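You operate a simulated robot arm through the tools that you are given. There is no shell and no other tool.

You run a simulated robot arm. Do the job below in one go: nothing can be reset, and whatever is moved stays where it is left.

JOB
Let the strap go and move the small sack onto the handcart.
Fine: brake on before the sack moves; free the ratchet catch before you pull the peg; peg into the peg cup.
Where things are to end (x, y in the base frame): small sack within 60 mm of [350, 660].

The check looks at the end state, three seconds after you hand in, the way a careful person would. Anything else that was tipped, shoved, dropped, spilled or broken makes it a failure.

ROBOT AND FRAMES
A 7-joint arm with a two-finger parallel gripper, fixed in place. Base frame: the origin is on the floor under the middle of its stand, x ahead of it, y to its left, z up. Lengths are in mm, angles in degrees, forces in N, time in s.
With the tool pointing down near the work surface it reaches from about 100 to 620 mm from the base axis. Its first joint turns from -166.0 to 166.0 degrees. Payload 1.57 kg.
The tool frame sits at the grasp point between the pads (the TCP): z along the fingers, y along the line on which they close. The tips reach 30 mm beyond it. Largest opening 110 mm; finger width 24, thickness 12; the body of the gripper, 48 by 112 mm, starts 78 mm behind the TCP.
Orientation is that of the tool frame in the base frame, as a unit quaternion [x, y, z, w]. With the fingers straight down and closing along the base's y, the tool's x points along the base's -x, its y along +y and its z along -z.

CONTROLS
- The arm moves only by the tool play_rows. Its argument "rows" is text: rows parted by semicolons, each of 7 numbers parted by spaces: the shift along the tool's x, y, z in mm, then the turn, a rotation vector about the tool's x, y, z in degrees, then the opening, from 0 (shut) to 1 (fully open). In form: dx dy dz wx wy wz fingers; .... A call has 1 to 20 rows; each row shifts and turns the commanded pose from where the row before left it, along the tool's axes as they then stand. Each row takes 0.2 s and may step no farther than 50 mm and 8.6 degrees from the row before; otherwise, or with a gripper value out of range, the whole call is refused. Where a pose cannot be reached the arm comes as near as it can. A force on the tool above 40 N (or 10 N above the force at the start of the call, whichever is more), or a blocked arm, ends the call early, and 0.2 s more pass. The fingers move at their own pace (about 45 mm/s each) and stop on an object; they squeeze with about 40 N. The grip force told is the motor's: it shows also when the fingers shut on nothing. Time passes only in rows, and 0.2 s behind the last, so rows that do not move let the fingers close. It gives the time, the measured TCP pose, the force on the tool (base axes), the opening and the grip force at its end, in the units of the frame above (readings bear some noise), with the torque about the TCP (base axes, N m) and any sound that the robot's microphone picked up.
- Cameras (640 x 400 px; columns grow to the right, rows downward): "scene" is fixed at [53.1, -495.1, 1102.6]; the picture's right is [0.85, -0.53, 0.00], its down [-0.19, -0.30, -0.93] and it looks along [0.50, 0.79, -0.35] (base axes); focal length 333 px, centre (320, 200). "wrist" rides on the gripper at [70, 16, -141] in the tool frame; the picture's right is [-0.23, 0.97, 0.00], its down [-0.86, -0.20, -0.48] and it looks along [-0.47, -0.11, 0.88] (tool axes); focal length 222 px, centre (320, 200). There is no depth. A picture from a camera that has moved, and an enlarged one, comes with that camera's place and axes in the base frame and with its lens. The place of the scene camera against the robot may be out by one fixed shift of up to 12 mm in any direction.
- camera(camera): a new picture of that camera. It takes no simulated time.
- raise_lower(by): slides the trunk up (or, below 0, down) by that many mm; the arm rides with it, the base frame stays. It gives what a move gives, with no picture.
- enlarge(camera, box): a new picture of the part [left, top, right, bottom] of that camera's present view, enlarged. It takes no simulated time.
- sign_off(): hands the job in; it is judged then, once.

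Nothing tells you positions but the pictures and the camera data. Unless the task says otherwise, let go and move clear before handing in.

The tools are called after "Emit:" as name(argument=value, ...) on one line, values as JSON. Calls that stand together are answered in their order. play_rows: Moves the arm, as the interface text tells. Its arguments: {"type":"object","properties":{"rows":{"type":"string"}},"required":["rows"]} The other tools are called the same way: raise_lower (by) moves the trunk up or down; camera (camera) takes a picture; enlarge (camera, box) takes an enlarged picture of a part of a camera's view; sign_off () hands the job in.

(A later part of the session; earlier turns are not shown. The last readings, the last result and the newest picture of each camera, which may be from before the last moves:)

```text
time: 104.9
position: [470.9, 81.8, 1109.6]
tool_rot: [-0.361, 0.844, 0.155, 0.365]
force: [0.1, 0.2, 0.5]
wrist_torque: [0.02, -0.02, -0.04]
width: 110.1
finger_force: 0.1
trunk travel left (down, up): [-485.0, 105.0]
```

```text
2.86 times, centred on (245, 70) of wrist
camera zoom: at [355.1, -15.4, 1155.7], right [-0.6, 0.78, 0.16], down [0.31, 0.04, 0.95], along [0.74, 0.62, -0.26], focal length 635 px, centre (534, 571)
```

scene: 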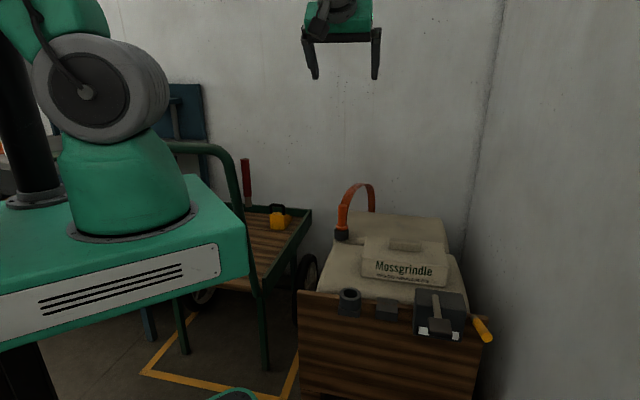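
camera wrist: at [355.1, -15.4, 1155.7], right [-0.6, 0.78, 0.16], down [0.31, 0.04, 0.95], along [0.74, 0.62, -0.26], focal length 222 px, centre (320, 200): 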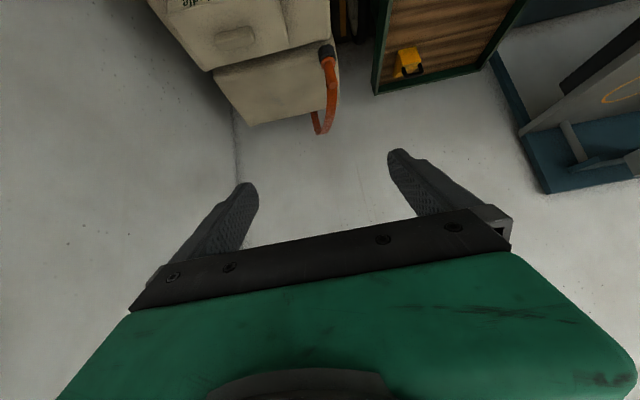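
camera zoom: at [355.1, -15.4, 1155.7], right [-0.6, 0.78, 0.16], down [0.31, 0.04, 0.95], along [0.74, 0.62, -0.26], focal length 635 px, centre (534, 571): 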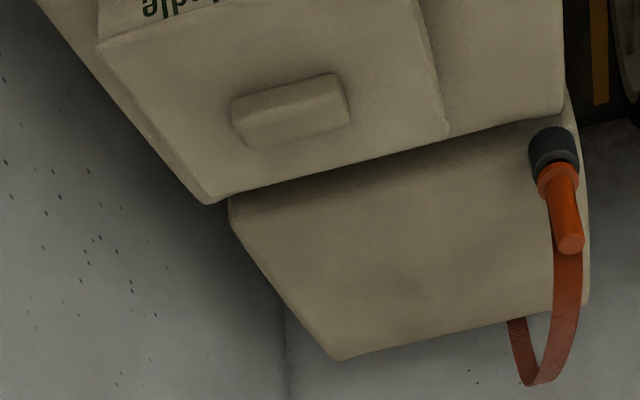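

Emit:
play_rows(rows="-4.6 45.7 4.9 0 0 0 1;-4.6 45.7 4.9 0 0 0 1;-4.6 45.7 4.9 0 0 0 1;-4.6 45.7 4.9 0 0 0 1;-4.6 45.7 4.9 0 0 0 1;-4.6 45.7 4.9 0 0 0 1;0 0 0 0 6 0 1;0 0 0 0 6 0 1;0 0 0 0 6 0 1;0 0 0 0 0 0 1")

Emit:
camera(camera="wrist")

Emit:
camera(camera="scene")

```text
time: 107.1
position: [300.0, 299.9, 1109.1]
tool_rot: [-0.383, 0.89, 0.097, 0.227]
force: [-0.7, 1.1, 0.5]
wrist_torque: [-0.01, 0.01, 0.0]
width: 110.1
finger_force: 0.1
trunk travel left (down, up): [-485.0, 105.0]
```

```text
taken
camera wrist: at [198.4, 218.1, 1199.6], right [-0.57, 0.82, 0.11], down [0.5, 0.24, 0.83], along [0.65, 0.53, -0.55], focal length 222 px, centre (320, 200)
```

wrist: 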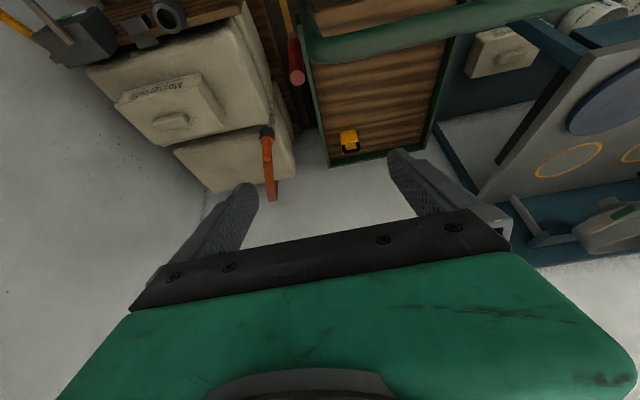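

```text
taken
```

scene: 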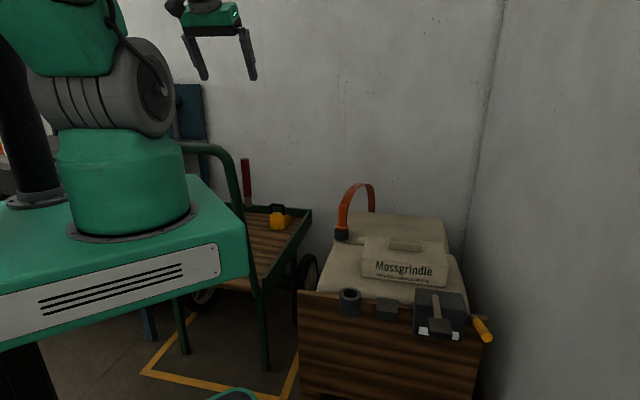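

Emit:
enlarge(camera="wrist", box=[270, 0, 530, 180])

Emit:
enlarge(camera="wrist", box=[300, 90, 460, 190])

```text
2.22 times, centred on (400, 90) of wrist
camera zoom: at [198.4, 218.1, 1199.6], right [-0.57, 0.82, 0.11], down [0.5, 0.24, 0.83], along [0.65, 0.53, -0.55], focal length 494 px, centre (142, 444)
```

zoom: 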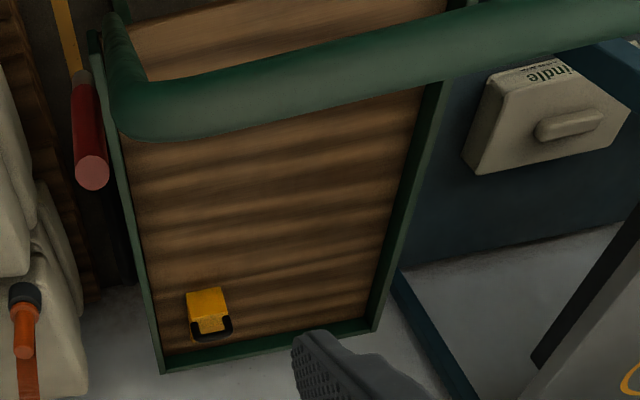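

```text
4.00 times, centred on (380, 140) of wrist
camera zoom: at [198.4, 218.1, 1199.6], right [-0.57, 0.82, 0.11], down [0.5, 0.24, 0.83], along [0.65, 0.53, -0.55], focal length 888 px, centre (80, 440)
```

zoom: 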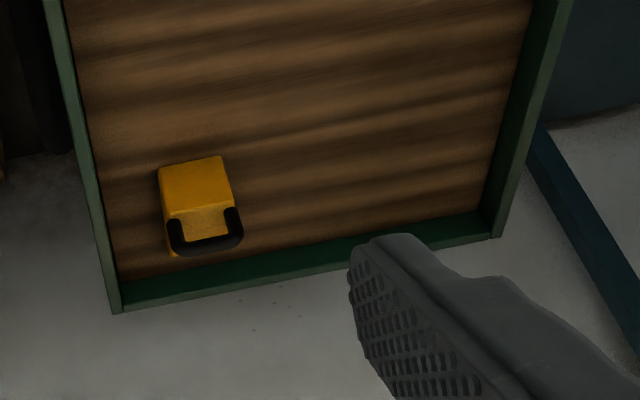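

From these views, the cart's rim top is near z = 491 and the bed centre is at (420, 731). The handlebar is at z ≈ 918 and the chock is well clear at the back-right. I plan to grip the tab by its ends and bring the sack in from the cart's right side, clear of the raised brake lever. First I'll return to the crate side and lower the trunk.

Emit:
play_rows(rows="11.1 -41.2 -6 0 0 0 1;11.1 -41.2 -6 0 0 0 1;11.1 -41.2 -6 0 0 0 1;11.1 -41.2 -6 0 0 0 1;11.1 -41.2 -6 0 0 0 1;11.1 -41.2 -6 0 0 0 1;11.1 -41.2 -6 0 0 0 1;11.1 -41.2 -6 0 0 0 1;0 0 0 0 -7.8 0 1;0 0 0 0 -7.8 0 1;0 0 0 0 -7.8 0 1;0 0 0 0 -7.8 0 1;0 0 0 0 0 0 1")

Emit:
raise_lower(by=-340)

Emit:
camera(camera="wrist")

Emit:
camera(camera="scene")

```text
time: 109.9
position: [468.7, 1.1, 1110.0]
tool_rot: [-0.343, 0.795, 0.198, 0.459]
force: [0.6, -0.3, -0.3]
wrist_torque: [-0.01, 0.0, 0.0]
width: 110.1
finger_force: 0.0
trunk travel left (down, up): [-485.0, 105.0]
```

```text
time: 113.2
position: [470.1, 0.4, 768.5]
tool_rot: [-0.343, 0.797, 0.196, 0.458]
force: [-0.2, -0.6, 0.4]
wrist_torque: [0.0, -0.03, -0.02]
width: 109.8
finger_force: 0.0
trunk travel left (down, up): [-145.0, 445.0]
```

```text
taken
camera wrist: at [348.5, -101.6, 780.0], right [-0.63, 0.75, 0.2], down [0.16, -0.13, 0.98], along [0.76, 0.65, -0.04], focal length 222 px, centre (320, 200)
```

wrist: 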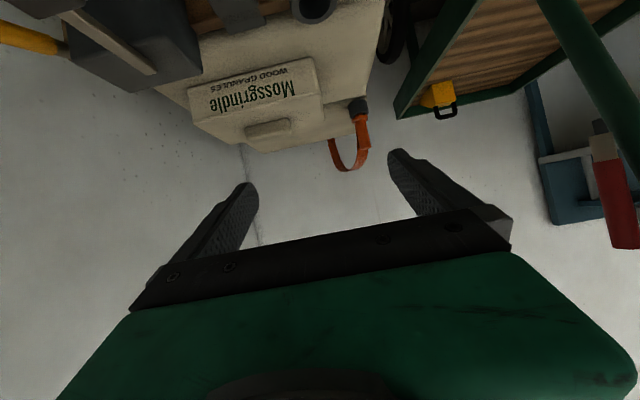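

```text
taken
```

scene: 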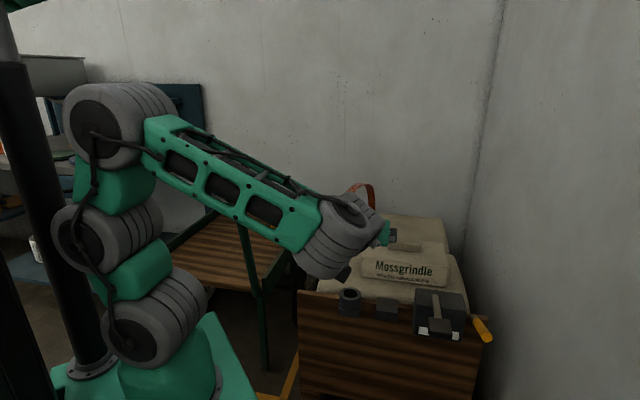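

Emit:
enlarge(camera="wrist", box=[170, 50, 350, 170])

Emit:
enlarge(camera="wrist", box=[230, 100, 310, 160])

```text
3.33 times, centred on (260, 110) of wrist
camera zoom: at [348.5, -101.6, 780.0], right [-0.63, 0.75, 0.2], down [0.16, -0.13, 0.98], along [0.76, 0.65, -0.04], focal length 740 px, centre (520, 500)
```

zoom: 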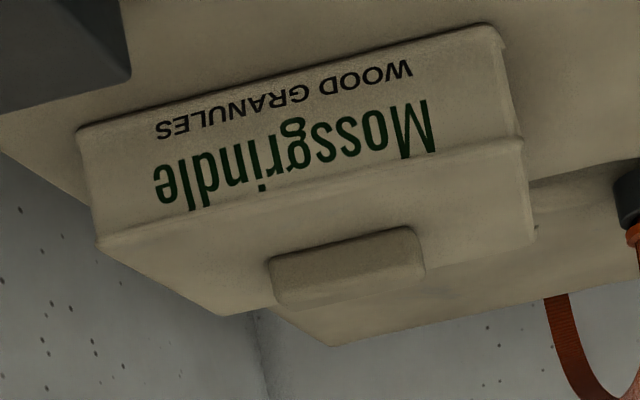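

```text
6.67 times, centred on (270, 130) of wrist
camera zoom: at [348.5, -101.6, 780.0], right [-0.63, 0.75, 0.2], down [0.16, -0.13, 0.98], along [0.76, 0.65, -0.04], focal length 1481 px, centre (653, 667)
```

zoom: 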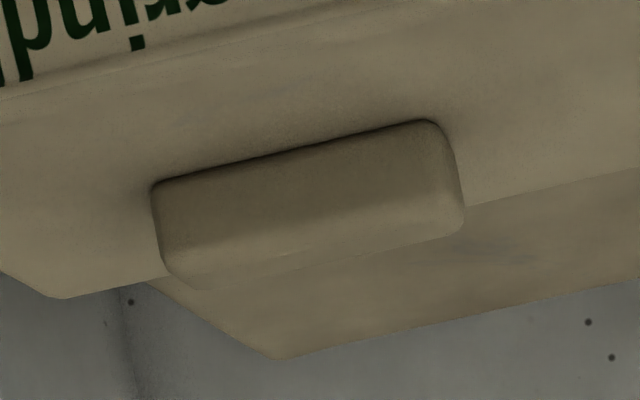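

The tab is about 97 mm long, 32 mm deep, and spans z of about 575–600, centred near (767, 149). I'll move to a pre-grasp 90 mm back along the tool axis and check alignment.

Emit:
play_rows(rows="-1.1 -16.1 36.2 0 0 0 1;-1.1 -16.1 36.2 0 0 0 1;-1.1 -16.1 36.2 0 0 0 1;-1.1 -16.2 36.2 0 0 0 1;-1.1 -16.2 36.3 0 0 0 1;-1.1 -16.2 36.3 0 0 0 1;-1.1 -16.2 36.3 0 0 0 1;0 0 0 0 0 0 1")

Emit:
camera(camera="wrist")

Emit:
camera(camera="scene")

```text
time: 115.0
position: [701.0, 81.0, 647.2]
tool_rot: [-0.343, 0.796, 0.197, 0.458]
force: [0.5, -0.2, 0.1]
wrist_torque: [0.0, 0.04, 0.01]
width: 110.0
finger_force: 0.1
trunk travel left (down, up): [-145.0, 445.0]
```

```text
taken
camera wrist: at [581.2, -21.4, 658.7], right [-0.63, 0.75, 0.2], down [0.16, -0.13, 0.98], along [0.76, 0.65, -0.04], focal length 222 px, centre (320, 200)
```

wrist: 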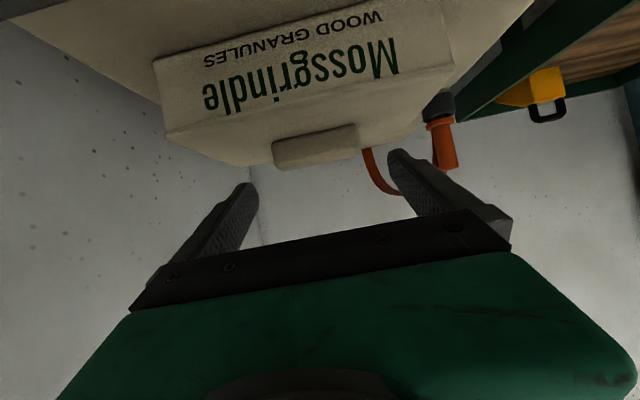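

```text
taken
```

scene: 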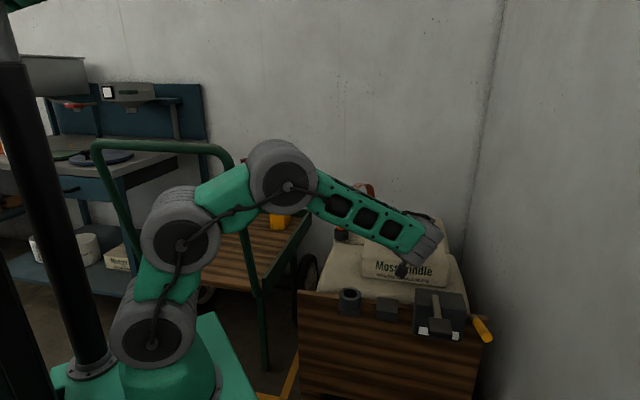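

Emit:
enlarge(camera="wrist", box=[250, 100, 390, 200])

```text
4.00 times, centred on (320, 150) of wrist
camera zoom: at [581.2, -21.4, 658.7], right [-0.63, 0.75, 0.2], down [0.16, -0.13, 0.98], along [0.76, 0.65, -0.04], focal length 888 px, centre (320, 400)
```

zoom: 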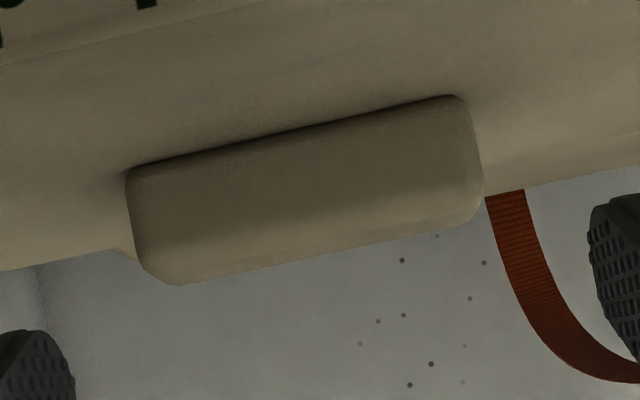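

The tab is about 3 mm off-centre, so I'll correct that and advance partway, stopping before the fingertips pass the tab's ends.

Emit:
play_rows(rows="-3.4 -1.5 20 0 0 0 1;-3.4 -1.5 20 0 0 0 1;0 0 20 0 0 0 1;0 0 0 0 0 0 1")

Emit:
camera(camera="wrist")

Emit:
enlarge(camera="wrist", box=[230, 110, 410, 220])

```text
time: 116.0
position: [742.0, 122.3, 623.9]
tool_rot: [-0.343, 0.796, 0.197, 0.458]
force: [-0.6, -0.5, -0.3]
wrist_torque: [-0.02, -0.01, -0.02]
width: 109.9
finger_force: 0.0
trunk travel left (down, up): [-145.0, 445.0]
```

```text
taken
camera wrist: at [621.3, 19.0, 634.7], right [-0.63, 0.75, 0.2], down [0.15, -0.13, 0.98], along [0.76, 0.65, -0.04], focal length 222 px, centre (320, 200)
```

wrist: 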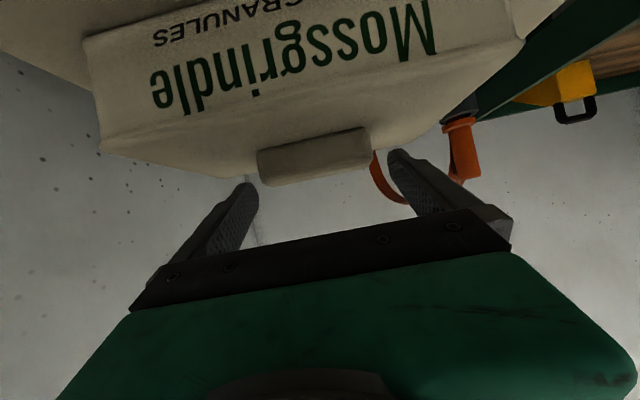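

```text
3.56 times, centred on (320, 165) of wrist
camera zoom: at [621.3, 19.0, 634.7], right [-0.63, 0.75, 0.2], down [0.15, -0.13, 0.98], along [0.76, 0.65, -0.04], focal length 790 px, centre (320, 324)
```

zoom: 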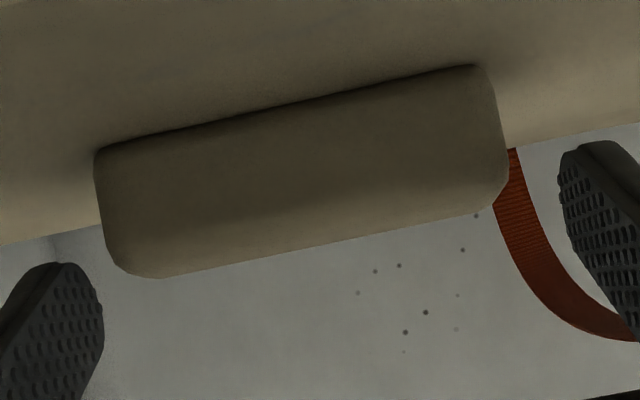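

Emit:
play_rows(rows="0.4 -0.9 14 0 0 0 1;0.4 -0.8 14 0 0 0 1;0 0 12 0 0 0 1;0 0 0 0 0 0 1")

Emit:
camera(camera="wrist")

Emit:
enlarge(camera="wrist", box=[230, 110, 410, 220])

Emit:
enlarge(camera="scene", box=[340, 200, 480, 310])

```text
time: 117.0
position: [768.6, 146.8, 602.6]
tool_rot: [-0.343, 0.796, 0.197, 0.458]
force: [-0.2, 0.1, 0.0]
wrist_torque: [0.02, -0.03, -0.02]
width: 110.0
finger_force: 0.0
trunk travel left (down, up): [-145.0, 445.0]
```

```text
taken
camera wrist: at [648.5, 44.5, 613.8], right [-0.63, 0.75, 0.2], down [0.16, -0.13, 0.98], along [0.76, 0.65, -0.04], focal length 222 px, centre (320, 200)
```

wrist: 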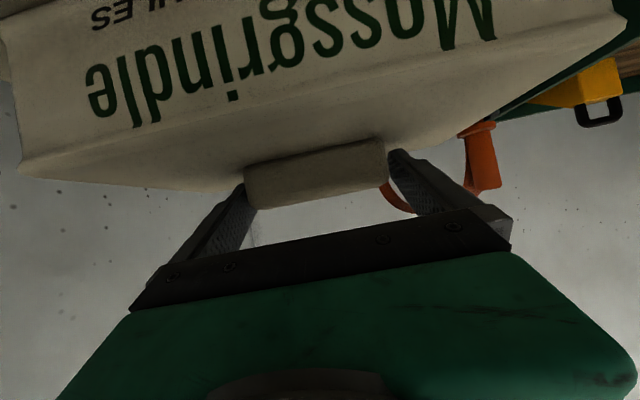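

```text
3.56 times, centred on (320, 165) of wrist
camera zoom: at [648.5, 44.5, 613.8], right [-0.63, 0.75, 0.2], down [0.16, -0.13, 0.98], along [0.76, 0.65, -0.04], focal length 790 px, centre (320, 324)
```

zoom: 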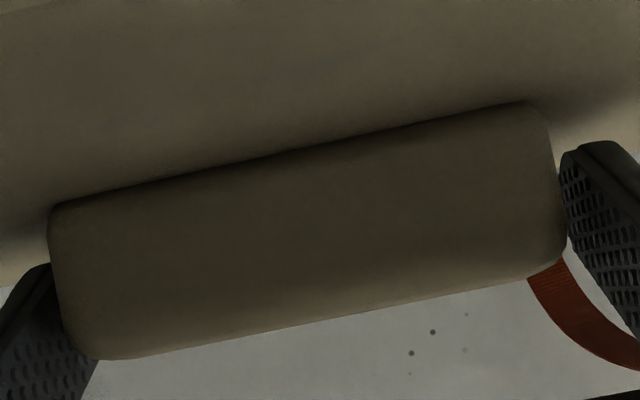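

```text
3.64 times, centred on (410, 255) of scene
camera zoom: at [53.1, -495.1, 1102.6], right [0.85, -0.53, 0.0], down [-0.19, -0.3, -0.93], along [0.5, 0.79, -0.35], focal length 1209 px, centre (-7, 0)
```

zoom: 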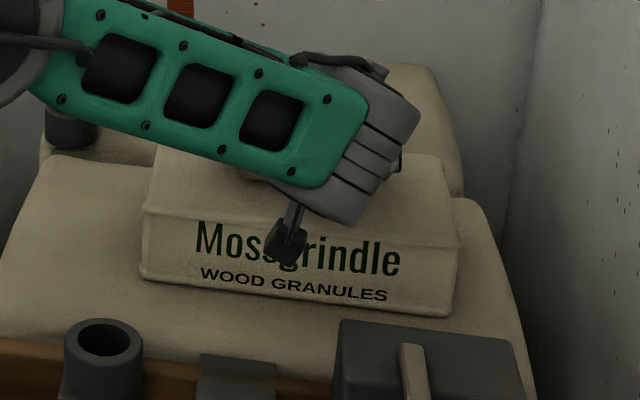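

The fingers straddle the tab with no contact force. I'll close on it.

Emit:
play_rows(rows="0 0 0 0 0 0 0.8;0 0 0 0 0 0 0.5;0 0 0 0 0 0 0.3;0 0 0 0 0 0 0;0 0 0 0 0 0 0")

Emit:
enlarge(camera="wrist", box=[230, 110, 410, 220])

```text
time: 118.2
position: [769.5, 146.1, 602.5]
tool_rot: [-0.343, 0.796, 0.197, 0.458]
force: [3.6, -1.3, -0.4]
wrist_torque: [-0.05, -0.39, -0.5]
width: 100.4
finger_force: 40.3
trunk travel left (down, up): [-145.0, 445.0]
```

```text
3.56 times, centred on (320, 165) of wrist
camera zoom: at [648.7, 44.0, 613.8], right [-0.63, 0.75, 0.2], down [0.15, -0.13, 0.98], along [0.76, 0.65, -0.04], focal length 790 px, centre (320, 324)
```

zoom: 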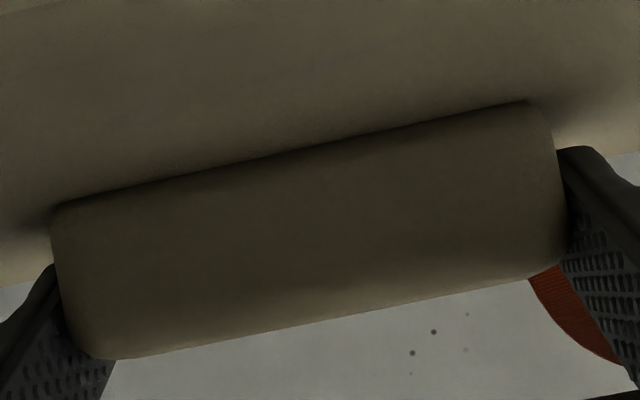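

Tab gripped (100 mm, 40 N). I'll lift gently and check the load and that the grip holds.

Emit:
play_rows(rows="-4.3 0 -2.5 0 0 0 0;-4.3 0 -2.5 0 0 0 0;-8.6 0 -5.1 0 0 0 0;0 0 0 0 0 0 0")

Emit:
enlarge(camera="wrist", box=[230, 110, 410, 220])

Emit:
enlarge(camera="scene", box=[340, 200, 480, 310])

```text
time: 119.2
position: [769.7, 146.3, 622.1]
tool_rot: [-0.342, 0.797, 0.197, 0.457]
force: [0.1, -0.2, -15.2]
wrist_torque: [-0.03, -0.02, -0.01]
width: 99.8
finger_force: 40.2
trunk travel left (down, up): [-145.0, 445.0]
```

```text
3.56 times, centred on (320, 165) of wrist
camera zoom: at [648.9, 44.9, 632.7], right [-0.63, 0.75, 0.2], down [0.16, -0.12, 0.98], along [0.76, 0.65, -0.04], focal length 790 px, centre (320, 324)
```

zoom: 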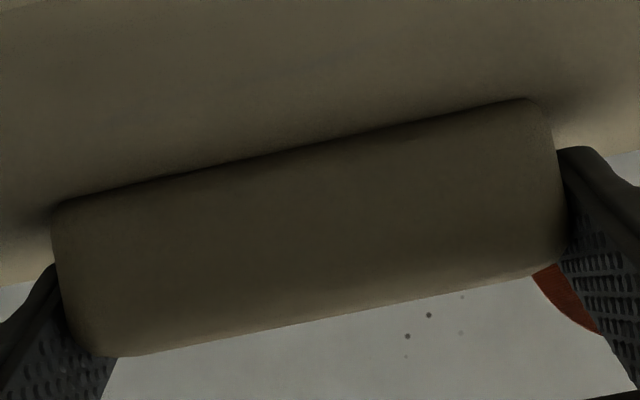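

```text
3.64 times, centred on (410, 255) of scene
camera zoom: at [53.1, -495.1, 1102.6], right [0.85, -0.53, 0.0], down [-0.19, -0.3, -0.93], along [0.5, 0.79, -0.35], focal length 1209 px, centre (-7, 0)
```

zoom: 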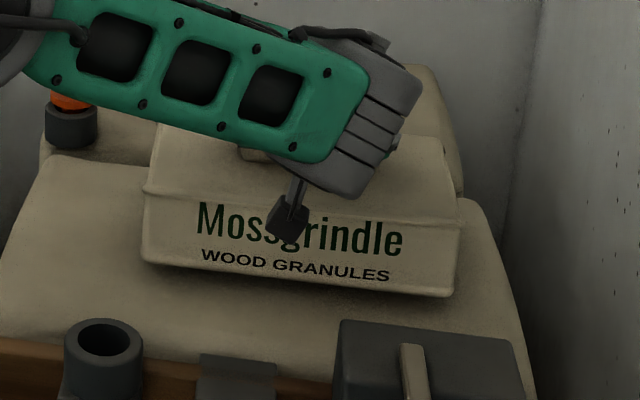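

The sack weighs about 15 N and is held firmly. I'll raise it with the trunk, then draw it back in front of the board, moving gently.

Emit:
raise_lower(by=120)

Emit:
play_rows(rows="6 7 -10 0 0 0 0;12.5 13.7 -21.5 0 0 0 0;12.5 13.7 -21.5 0 0 0 0;12.5 13.7 -21.5 0 0 0 0;12.5 13.7 -21.5 0 0 0 0;12.5 13.7 -21.5 0 0 0 0;12.5 13.7 -21.5 0 0 0 0;12.5 13.7 -21.5 0 0 0 0;12.5 13.7 -21.5 0 0 0 0;12.5 13.7 -21.5 0 0 0 0;6.5 6.7 -11.5 0 0 0 0;0 0 0 0 0 0 0")

Emit:
camera(camera="scene")

Emit:
camera(camera="wrist")

```text
time: 120.7
position: [769.4, 148.1, 741.7]
tool_rot: [-0.342, 0.797, 0.198, 0.457]
force: [0.1, 0.5, -16.0]
wrist_torque: [0.0, 0.04, -0.03]
width: 100.0
finger_force: 40.0
trunk travel left (down, up): [-265.0, 325.0]
```

```text
time: 123.3
position: [500.4, 63.2, 743.8]
tool_rot: [-0.342, 0.797, 0.197, 0.458]
force: [0.6, -0.6, -15.5]
wrist_torque: [-0.03, 0.02, -0.01]
width: 100.3
finger_force: 40.1
trunk travel left (down, up): [-265.0, 325.0]
```

```text
taken
```

scene: 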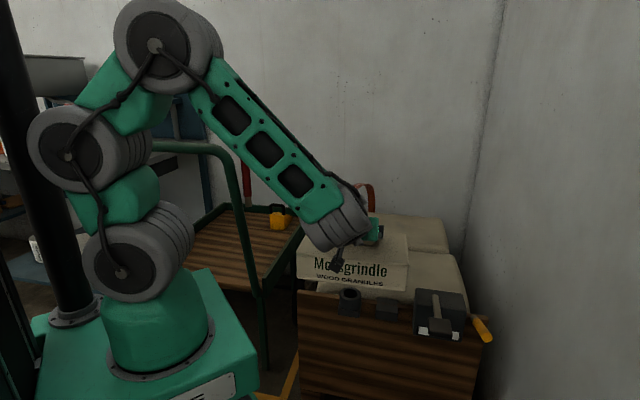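

```text
taken
camera wrist: at [379.3, -40.1, 754.4], right [-0.63, 0.75, 0.2], down [0.16, -0.13, 0.98], along [0.76, 0.65, -0.04], focal length 222 px, centre (320, 200)
```

wrist: 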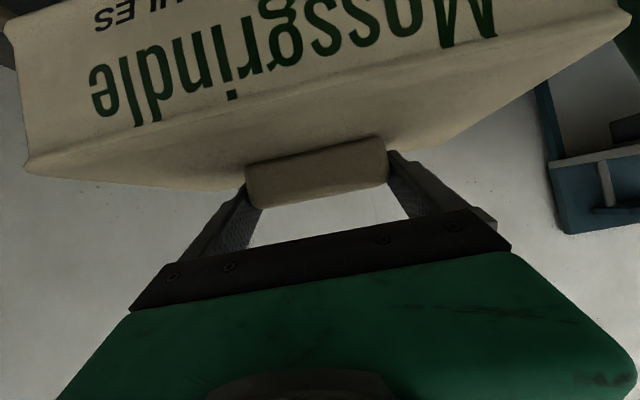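

The sack rides level. Now I'll yaw it counter-clockwise about the vertical, in two stages.

Emit:
play_rows(rows="0 0 0 -3.5 0 -2 0;0 0 0 -6.92 0 -4.03 0;0 0 0 -6.92 0 -4.03 0;0 0 0 -6.92 0 -4.03 0;0 0 0 -6.92 0 -4.03 0;0 0 0 0 0 0 0")

Emit:
camera(camera="scene")

```text
time: 124.7
position: [498.8, 60.9, 743.1]
tool_rot: [-0.573, 0.651, 0.33, 0.374]
force: [0.0, 0.6, -15.5]
wrist_torque: [-0.02, 0.01, -0.01]
width: 99.9
finger_force: 40.0
trunk travel left (down, up): [-265.0, 325.0]
```

```text
taken
```

scene: 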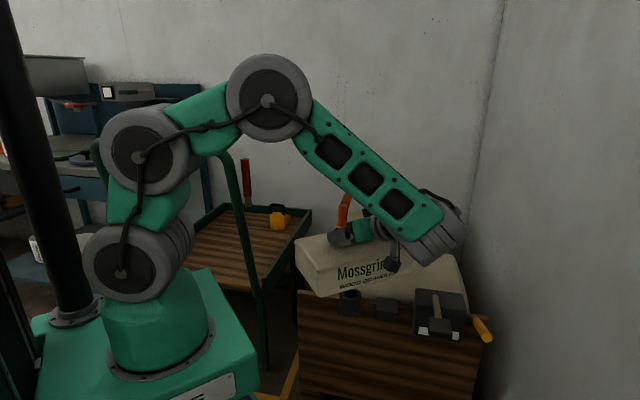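

Emit:
play_rows(rows="0 0 0 -6.92 0 -4.03 0;0 0 0 -6.92 0 -4.03 0;0 0 0 -6.92 0 -4.03 0;0 0 0 -3.5 0 -2 0;0 0 0 0 0 0 0")

Emit:
camera(camera="scene")

Emit:
camera(camera="wrist")

```text
time: 125.9
position: [456.7, 88.5, 703.3]
tool_rot: [0.695, -0.518, -0.4, -0.298]
force: [1.4, 0.5, -15.1]
wrist_torque: [-0.05, -0.03, 0.01]
width: 100.2
finger_force: 39.8
out of reach, approached as far as the arm can: row 2, 3, 4
trunk travel left (down, up): [-265.0, 325.0]
```

```text
taken
```

scene: 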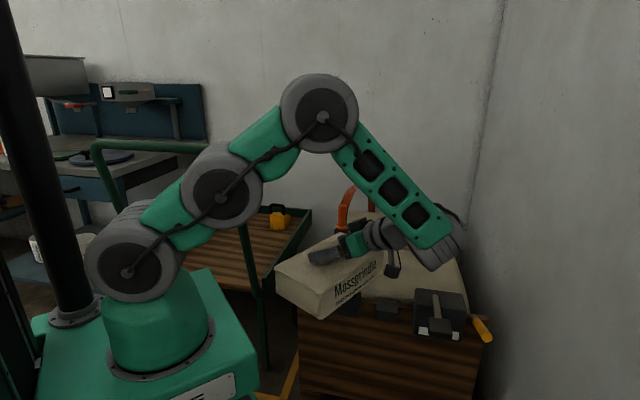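

```text
taken
camera wrist: at [485.5, -66.8, 714.3], right [-0.97, -0.17, 0.2], down [0.19, 0.07, 0.98], along [-0.18, 0.98, -0.04], focal length 222 px, centre (320, 200)
```

wrist: 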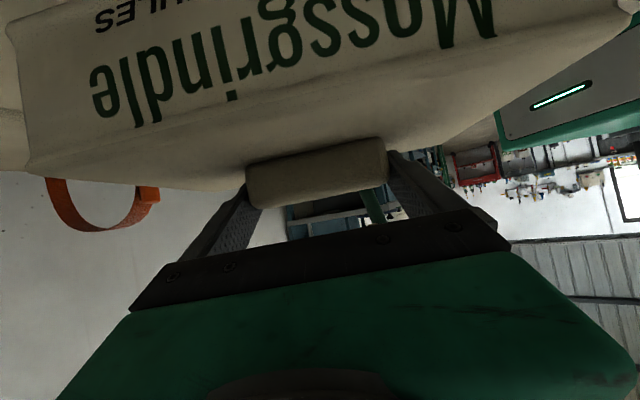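

The arm reached a wrist limit at this spot, but nothing is touching and the sack is still level. Shifting the sack left and outward eases the wrist, so I'll move there and check.

Emit:
play_rows(rows="-5.6 -8.8 9.6 0 0 0 0;-11.2 -17.6 19.2 0 0 0 0;-11.2 -17.6 19.2 0 0 0 0;-11.2 -17.6 19.2 0 0 0 0;-11.2 -17.6 19.2 0 0 0 0;-11.2 -17.6 19.2 0 0 0 0;-11.2 -17.6 19.2 0 0 0 0;-5.6 -8.8 9.6 0 0 0 0;0 0 0 0 0 0 0")

Emit:
camera(camera="scene")

Emit:
camera(camera="wrist")

```text
time: 127.9
position: [531.8, 273.7, 704.1]
tool_rot: [0.695, -0.52, -0.398, -0.298]
force: [-0.3, 0.7, -15.5]
wrist_torque: [-0.02, -0.01, 0.02]
width: 100.0
finger_force: 39.5
trunk travel left (down, up): [-265.0, 325.0]
```

```text
taken
```

scene: 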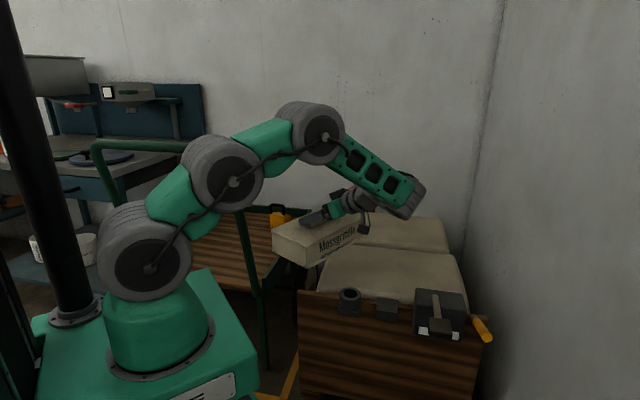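

```text
taken
camera wrist: at [560.4, 117.7, 715.3], right [-0.97, -0.17, 0.2], down [0.19, 0.07, 0.98], along [-0.18, 0.98, -0.04], focal length 222 px, centre (320, 200)
```

wrist: 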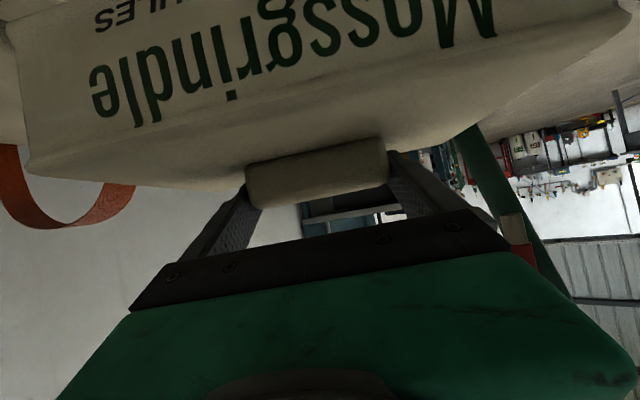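

Emit:
play_rows(rows="-6.2 -3.4 10.5 0 0 0 0;-12.3 -6.8 21 0 0 0 0;-12.3 -6.8 21 0 0 0 0;-12.3 -6.8 21 0 0 0 0;-12.3 -6.8 21 0 0 0 0;-6.2 -3.4 10.5 0 0 0 0;0 0 0 0 0 0 0")

Emit:
camera(camera="scene")

Emit:
camera(camera="wrist")

```text
time: 129.5
position: [529.2, 401.0, 704.7]
tool_rot: [0.695, -0.518, -0.4, -0.297]
force: [1.2, 0.3, -15.9]
wrist_torque: [0.01, -0.01, 0.01]
width: 100.1
finger_force: 40.3
trunk travel left (down, up): [-265.0, 325.0]
```

```text
taken
```

scene: 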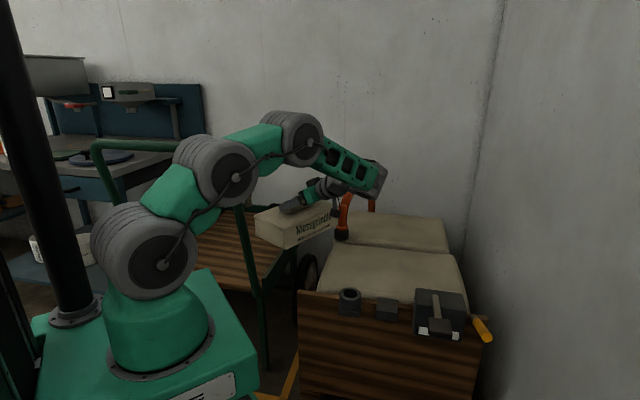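

```text
taken
camera wrist: at [558.0, 245.8, 715.0], right [-0.97, -0.17, 0.2], down [0.19, 0.07, 0.98], along [-0.18, 0.98, -0.04], focal length 222 px, centre (320, 200)
```

wrist: 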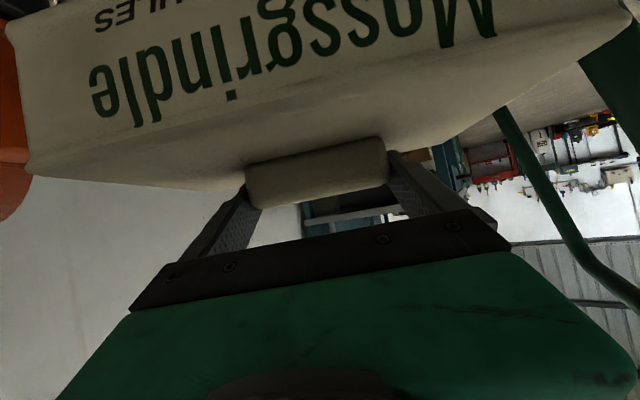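

Emit:
play_rows(rows="-5.5 1.9 9.4 0 0 0 0;-11 3.8 18.8 0 0 0 0;-11 3.8 18.8 0 0 0 0;-11 3.8 18.8 0 0 0 0;-11 3.8 18.8 0 0 0 0;-5.5 1.9 9.4 0 0 0 0;0 0 0 -3.5 0 -2.05 0;0 0 0 -6.9 0 -4.05 0;0 0 0 -6.9 0 -4.05 0;0 0 0 0 0 0 0")

Emit:
camera(camera="scene")

Emit:
camera(camera="wrist")

```text
time: 131.7
position: [446.7, 484.9, 699.8]
tool_rot: [0.769, -0.402, -0.441, -0.231]
force: [0.3, 0.4, -15.6]
wrist_torque: [-0.03, -0.05, -0.02]
width: 100.1
finger_force: 39.5
out of reach, approached as far as the arm can: row 9
trunk travel left (down, up): [-265.0, 325.0]
```

```text
taken
```

scene: 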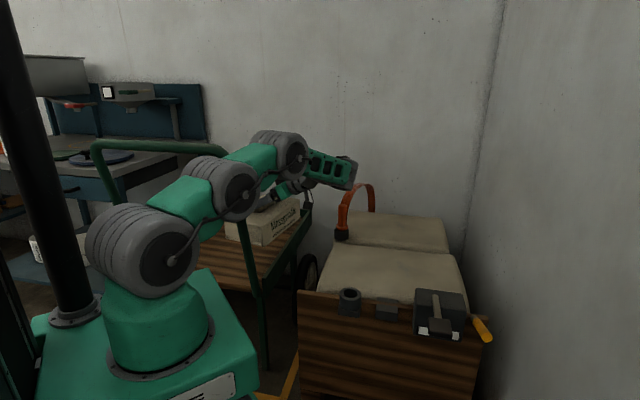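

```text
taken
camera wrist: at [522.4, 346.8, 711.4], right [-0.87, -0.46, 0.2], down [0.15, 0.13, 0.98], along [-0.48, 0.88, -0.04], focal length 222 px, centre (320, 200)
```

wrist: 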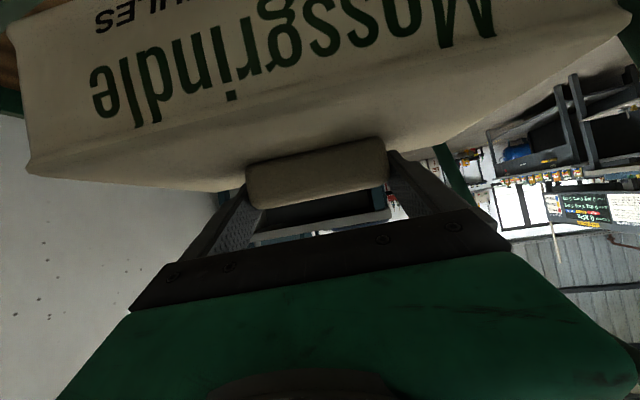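

The tool now points almost straight across the cart. I'll move the sack further left over the bed in small steps, checking the view each time.

Emit:
play_rows(rows="-4.5 1.5 7.6 0 0 0 0;-9 3 15.3 0 0 0 0;-9 3 15.3 0 0 0 0;0 0 0 0 0 0 0")

Emit:
camera(camera="scene")

Emit:
enlarge(camera="scene", box=[180, 110, 380, 290])

```text
time: 132.7
position: [410.7, 515.0, 697.7]
tool_rot: [0.775, -0.389, -0.444, -0.223]
force: [-0.5, 0.2, -15.4]
wrist_torque: [-0.05, -0.03, 0.01]
width: 99.9
finger_force: 40.3
out of reach, approached as far as the arm can: row 1
trunk travel left (down, up): [-265.0, 325.0]
```

```text
taken
```

scene: 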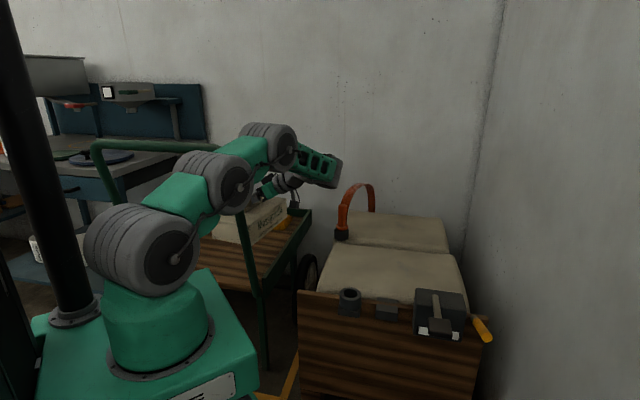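

```text
2.22 times, centred on (280, 200) of scene
camera zoom: at [53.1, -495.1, 1102.6], right [0.85, -0.53, 0.0], down [-0.19, -0.3, -0.93], along [0.5, 0.79, -0.35], focal length 739 px, centre (409, 200)
```

zoom: 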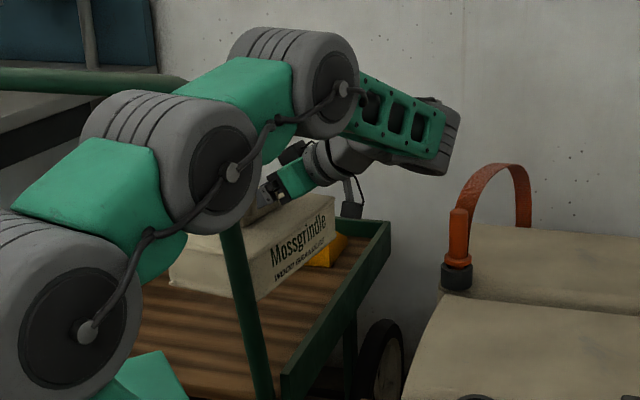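

Emit:
play_rows(rows="8.6 0 5 0 0 0 0;17.3 0 10.1 0 0 0 0;17.3 0 10.1 0 0 0 0;17.3 0 10.1 0 0 0 0;8.6 0 5 0 0 0 0;0 0 0 0 0 0 0")

Emit:
enlarge(camera="scene", box=[180, 110, 380, 290])

Emit:
camera(camera="wrist")

```text
time: 134.3
position: [413.6, 517.6, 621.8]
tool_rot: [0.776, -0.389, -0.441, -0.228]
force: [10.3, 8.0, -11.5]
wrist_torque: [0.33, -0.88, 0.88]
width: 99.8
finger_force: 39.9
trunk travel left (down, up): [-265.0, 325.0]
stopped in row 6: the force on the tool passed its limit at 41 N (the readings are from after the stop); the commanded pose is now the measured one
```

```text
2.22 times, centred on (280, 200) of scene
camera zoom: at [53.1, -495.1, 1102.6], right [0.85, -0.53, 0.0], down [-0.19, -0.3, -0.93], along [0.5, 0.79, -0.35], focal length 739 px, centre (409, 200)
```

zoom: 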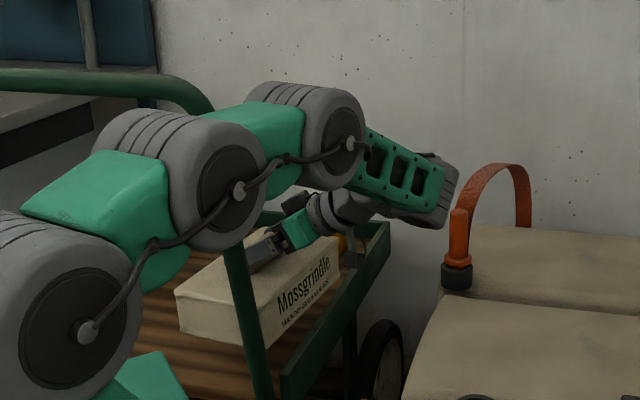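

```text
taken
camera wrist: at [493.4, 380.2, 631.9], right [-0.85, -0.49, 0.18], down [0.14, 0.13, 0.98], along [-0.5, 0.86, -0.04], focal length 222 px, centre (320, 200)
```

wrist: 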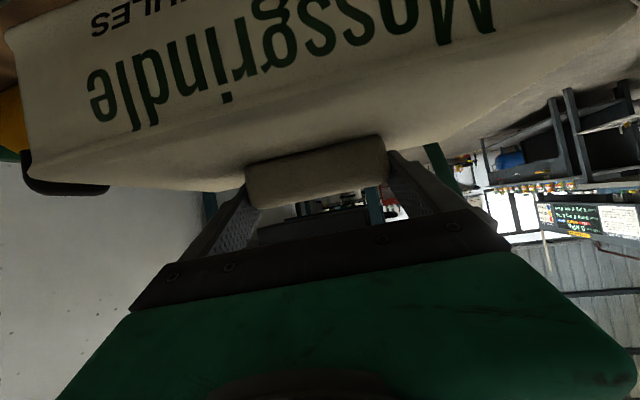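

The sack's front corner touched the cart's handle post at low level (the call stopped at 41 N). I'll lift a little and shift it along the cart away from the post.

Emit:
play_rows(rows="-8.6 0 -5.1 0 0 0 0;-0.7 -10 1.3 0 0 0 0;-0.7 -10 1.3 0 0 0 0;-0.7 -10 1.3 0 0 0 0;-0.7 -8 1 0 0 0 0;0 0 0 0 0 0 0")

Emit:
enlarge(camera="scene", box=[180, 110, 380, 290])

Emit:
camera(camera="wrist")

```text
time: 135.7
position: [429.6, 537.7, 632.7]
tool_rot: [0.775, -0.388, -0.443, -0.228]
force: [-0.1, -0.3, -14.7]
wrist_torque: [-0.03, 0.01, 0.0]
width: 99.9
finger_force: 39.3
out of reach, approached as far as the arm can: row 4, 5
trunk travel left (down, up): [-265.0, 325.0]
```

```text
2.22 times, centred on (280, 200) of scene
camera zoom: at [53.1, -495.1, 1102.6], right [0.85, -0.53, 0.0], down [-0.19, -0.3, -0.93], along [0.5, 0.79, -0.35], focal length 739 px, centre (409, 200)
```

zoom: 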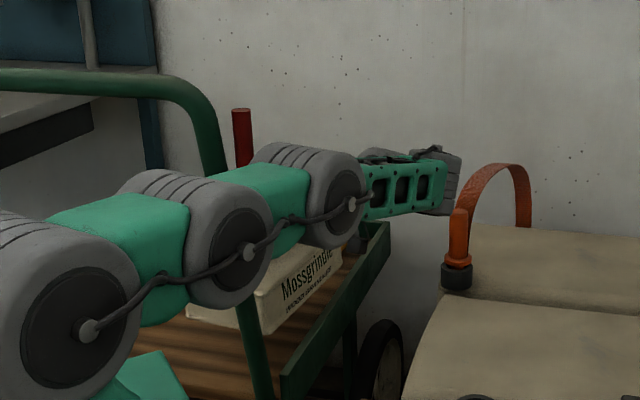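

```text
taken
camera wrist: at [509.6, 401.1, 642.6], right [-0.85, -0.49, 0.19], down [0.14, 0.13, 0.98], along [-0.5, 0.86, -0.04], focal length 222 px, centre (320, 200)
```

wrist: 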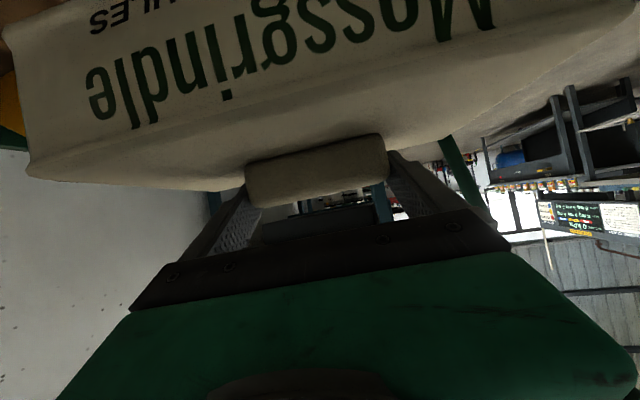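

The arm is near full stretch here because the shoulder sits too high. I'll raise the sack, then lower the trunk so the arm can reach in level.

Emit:
play_rows(rows="-10.4 -0.1 -6 0 0 0 0;-20.7 -0.2 -12.1 0 0 0 0;-20.7 -0.2 -12.1 0 0 0 0;-20.7 -0.2 -12.1 0 0 0 0;-20.7 -0.2 -12.1 0 0 0 0;-10.4 -0.1 -6 0 0 0 0;0 0 0 0 0 0 0")

Emit:
enlarge(camera="scene", box=[180, 110, 380, 290])

```text
time: 137.3
position: [419.2, 532.1, 751.8]
tool_rot: [0.775, -0.388, -0.443, -0.229]
force: [0.4, 0.0, -15.8]
wrist_torque: [-0.05, 0.01, -0.01]
width: 99.9
finger_force: 39.4
out of reach, approached as far as the arm can: row 4, 5
trunk travel left (down, up): [-265.0, 325.0]
```

```text
2.22 times, centred on (280, 200) of scene
camera zoom: at [53.1, -495.1, 1102.6], right [0.85, -0.53, 0.0], down [-0.19, -0.3, -0.93], along [0.5, 0.79, -0.35], focal length 739 px, centre (409, 200)
```

zoom: 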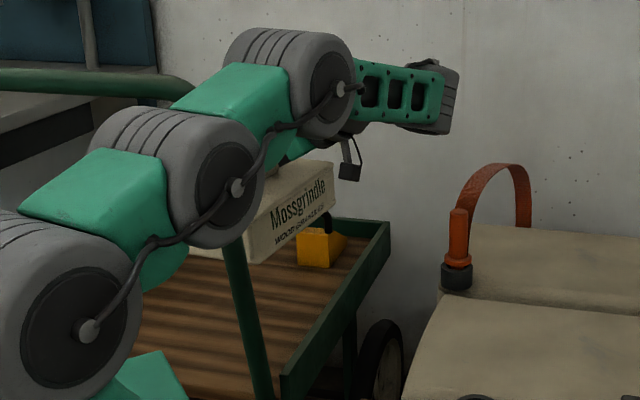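

Emit:
raise_lower(by=-60)

Emit:
play_rows(rows="6 -1 8 0 0 0 0;6.5 -1 9 0 0 0 0;8 -2 9 0 0 0 0;8 -2 9 0 0 0 0;0 0 0 0 0 0 0")

Emit:
enlarge(camera="scene", box=[180, 110, 380, 290])

Emit:
camera(camera="wrist")

```text
time: 138.3
position: [418.0, 531.2, 691.2]
tool_rot: [0.776, -0.388, -0.442, -0.229]
force: [0.1, -0.5, -15.6]
wrist_torque: [-0.03, 0.01, 0.03]
width: 99.8
finger_force: 39.9
trunk travel left (down, up): [-205.0, 385.0]
```

```text
time: 139.5
position: [414.4, 548.2, 647.5]
tool_rot: [0.775, -0.389, -0.442, -0.229]
force: [-0.1, 0.0, -16.3]
wrist_torque: [0.01, 0.03, 0.02]
width: 99.8
finger_force: 39.9
trunk travel left (down, up): [-205.0, 385.0]
```

```text
2.22 times, centred on (280, 200) of scene
camera zoom: at [53.1, -495.1, 1102.6], right [0.85, -0.53, 0.0], down [-0.19, -0.3, -0.93], along [0.5, 0.79, -0.35], focal length 739 px, centre (409, 200)
```

zoom: 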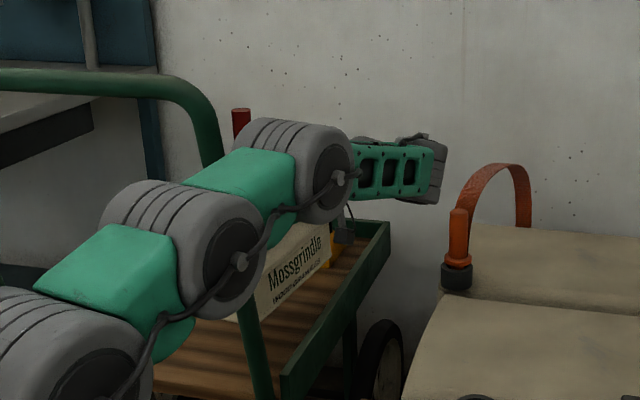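

```text
taken
camera wrist: at [494.3, 412.1, 657.5], right [-0.85, -0.49, 0.19], down [0.14, 0.13, 0.98], along [-0.5, 0.86, -0.04], focal length 222 px, centre (320, 200)
```

wrist: 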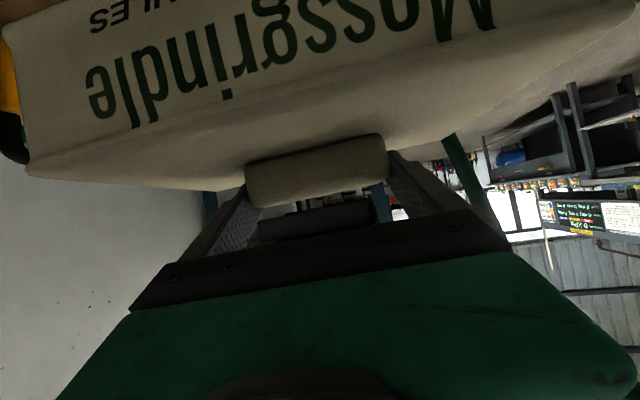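

Emit:
play_rows(rows="12 0.4 9.1 0 0 0 0;12 0.4 9.1 0 0 0 0;12 0.4 9.1 0 0 0 0;0 0 0 0 0 0 0")

Emit:
enlarge(camera="scene", box=[200, 150, 340, 290])

Emit:
camera(camera="wrist")

```text
time: 140.5
position: [410.7, 553.8, 604.0]
tool_rot: [0.775, -0.388, -0.443, -0.229]
force: [-0.5, 0.5, -15.7]
wrist_torque: [0.0, -0.02, 0.01]
width: 100.0
finger_force: 40.5
trunk travel left (down, up): [-205.0, 385.0]
```

```text
2.86 times, centred on (270, 220) of scene
camera zoom: at [53.1, -495.1, 1102.6], right [0.85, -0.53, 0.0], down [-0.19, -0.3, -0.93], along [0.5, 0.79, -0.35], focal length 950 px, centre (463, 143)
```

zoom: 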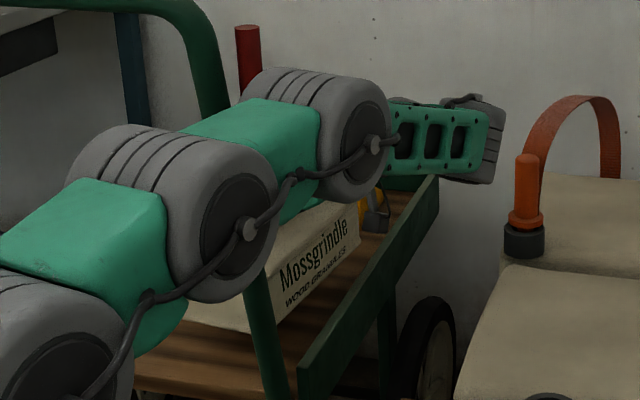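

```text
taken
camera wrist: at [490.5, 417.2, 614.4], right [-0.85, -0.49, 0.19], down [0.14, 0.13, 0.98], along [-0.5, 0.86, -0.04], focal length 222 px, centre (320, 200)
```

wrist: 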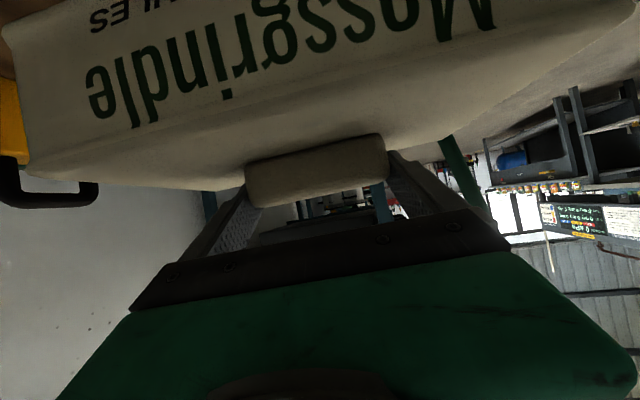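

Emit:
play_rows(rows="-4 1.2 6.8 0 0 0 0;8.7 0 5 0 0 0 0;8.7 0 5 0 0 0 0;0 0 0 0 0 0 0")

Emit:
enlarge(camera="scene", box=[200, 150, 340, 290])

```text
time: 141.5
position: [405.2, 558.6, 583.8]
tool_rot: [0.775, -0.388, -0.443, -0.229]
force: [-0.6, -1.1, -16.1]
wrist_torque: [-0.02, 0.0, 0.0]
width: 100.0
finger_force: 39.8
trunk travel left (down, up): [-205.0, 385.0]
```

```text
2.86 times, centred on (270, 220) of scene
camera zoom: at [53.1, -495.1, 1102.6], right [0.85, -0.53, 0.0], down [-0.19, -0.3, -0.93], along [0.5, 0.79, -0.35], focal length 950 px, centre (463, 143)
```

zoom: 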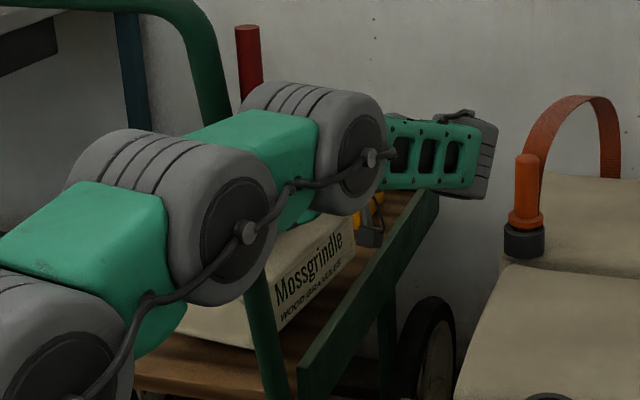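

The sack is inside the rim now. I'll lower it gently until the bed takes the weight.

Emit:
play_rows(rows="6.5 0 3.8 0 0 0 0;6.5 0 3.8 0 0 0 0;6.5 0 3.8 0 0 0 0")

```text
time: 142.3
position: [404.0, 557.6, 560.8]
tool_rot: [0.775, -0.388, -0.443, -0.228]
force: [-0.1, 0.6, -15.7]
wrist_torque: [-0.05, -0.03, -0.01]
width: 100.0
finger_force: 39.7
trunk travel left (down, up): [-205.0, 385.0]
```

Emit:
play_rows(rows="3.5 0 2 0 0 0 0;3.5 0 2 0 0 0 0")

Emit:
enlarge(camera="scene", box=[200, 150, 340, 290])

```text
time: 142.9
position: [405.1, 558.0, 552.2]
tool_rot: [0.775, -0.387, -0.443, -0.228]
force: [-0.3, 0.2, -15.5]
wrist_torque: [0.01, -0.03, -0.01]
width: 99.7
finger_force: 40.5
trunk travel left (down, up): [-205.0, 385.0]
```

```text
2.86 times, centred on (270, 220) of scene
camera zoom: at [53.1, -495.1, 1102.6], right [0.85, -0.53, 0.0], down [-0.19, -0.3, -0.93], along [0.5, 0.79, -0.35], focal length 950 px, centre (463, 143)
```

zoom: 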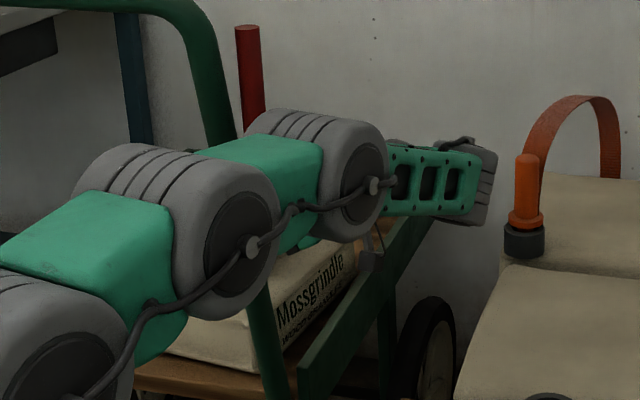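

Emit:
play_rows(rows="2.6 0 1.5 0 0 0 0;2.6 0 1.5 0 0 0 0;2.6 0 1.5 0 0 0 0")

```text
time: 143.7
position: [406.0, 557.6, 546.8]
tool_rot: [0.775, -0.388, -0.442, -0.232]
force: [6.2, -3.8, 1.4]
wrist_torque: [-0.65, 2.04, 0.66]
width: 99.8
finger_force: 40.3
trunk travel left (down, up): [-205.0, 385.0]
```

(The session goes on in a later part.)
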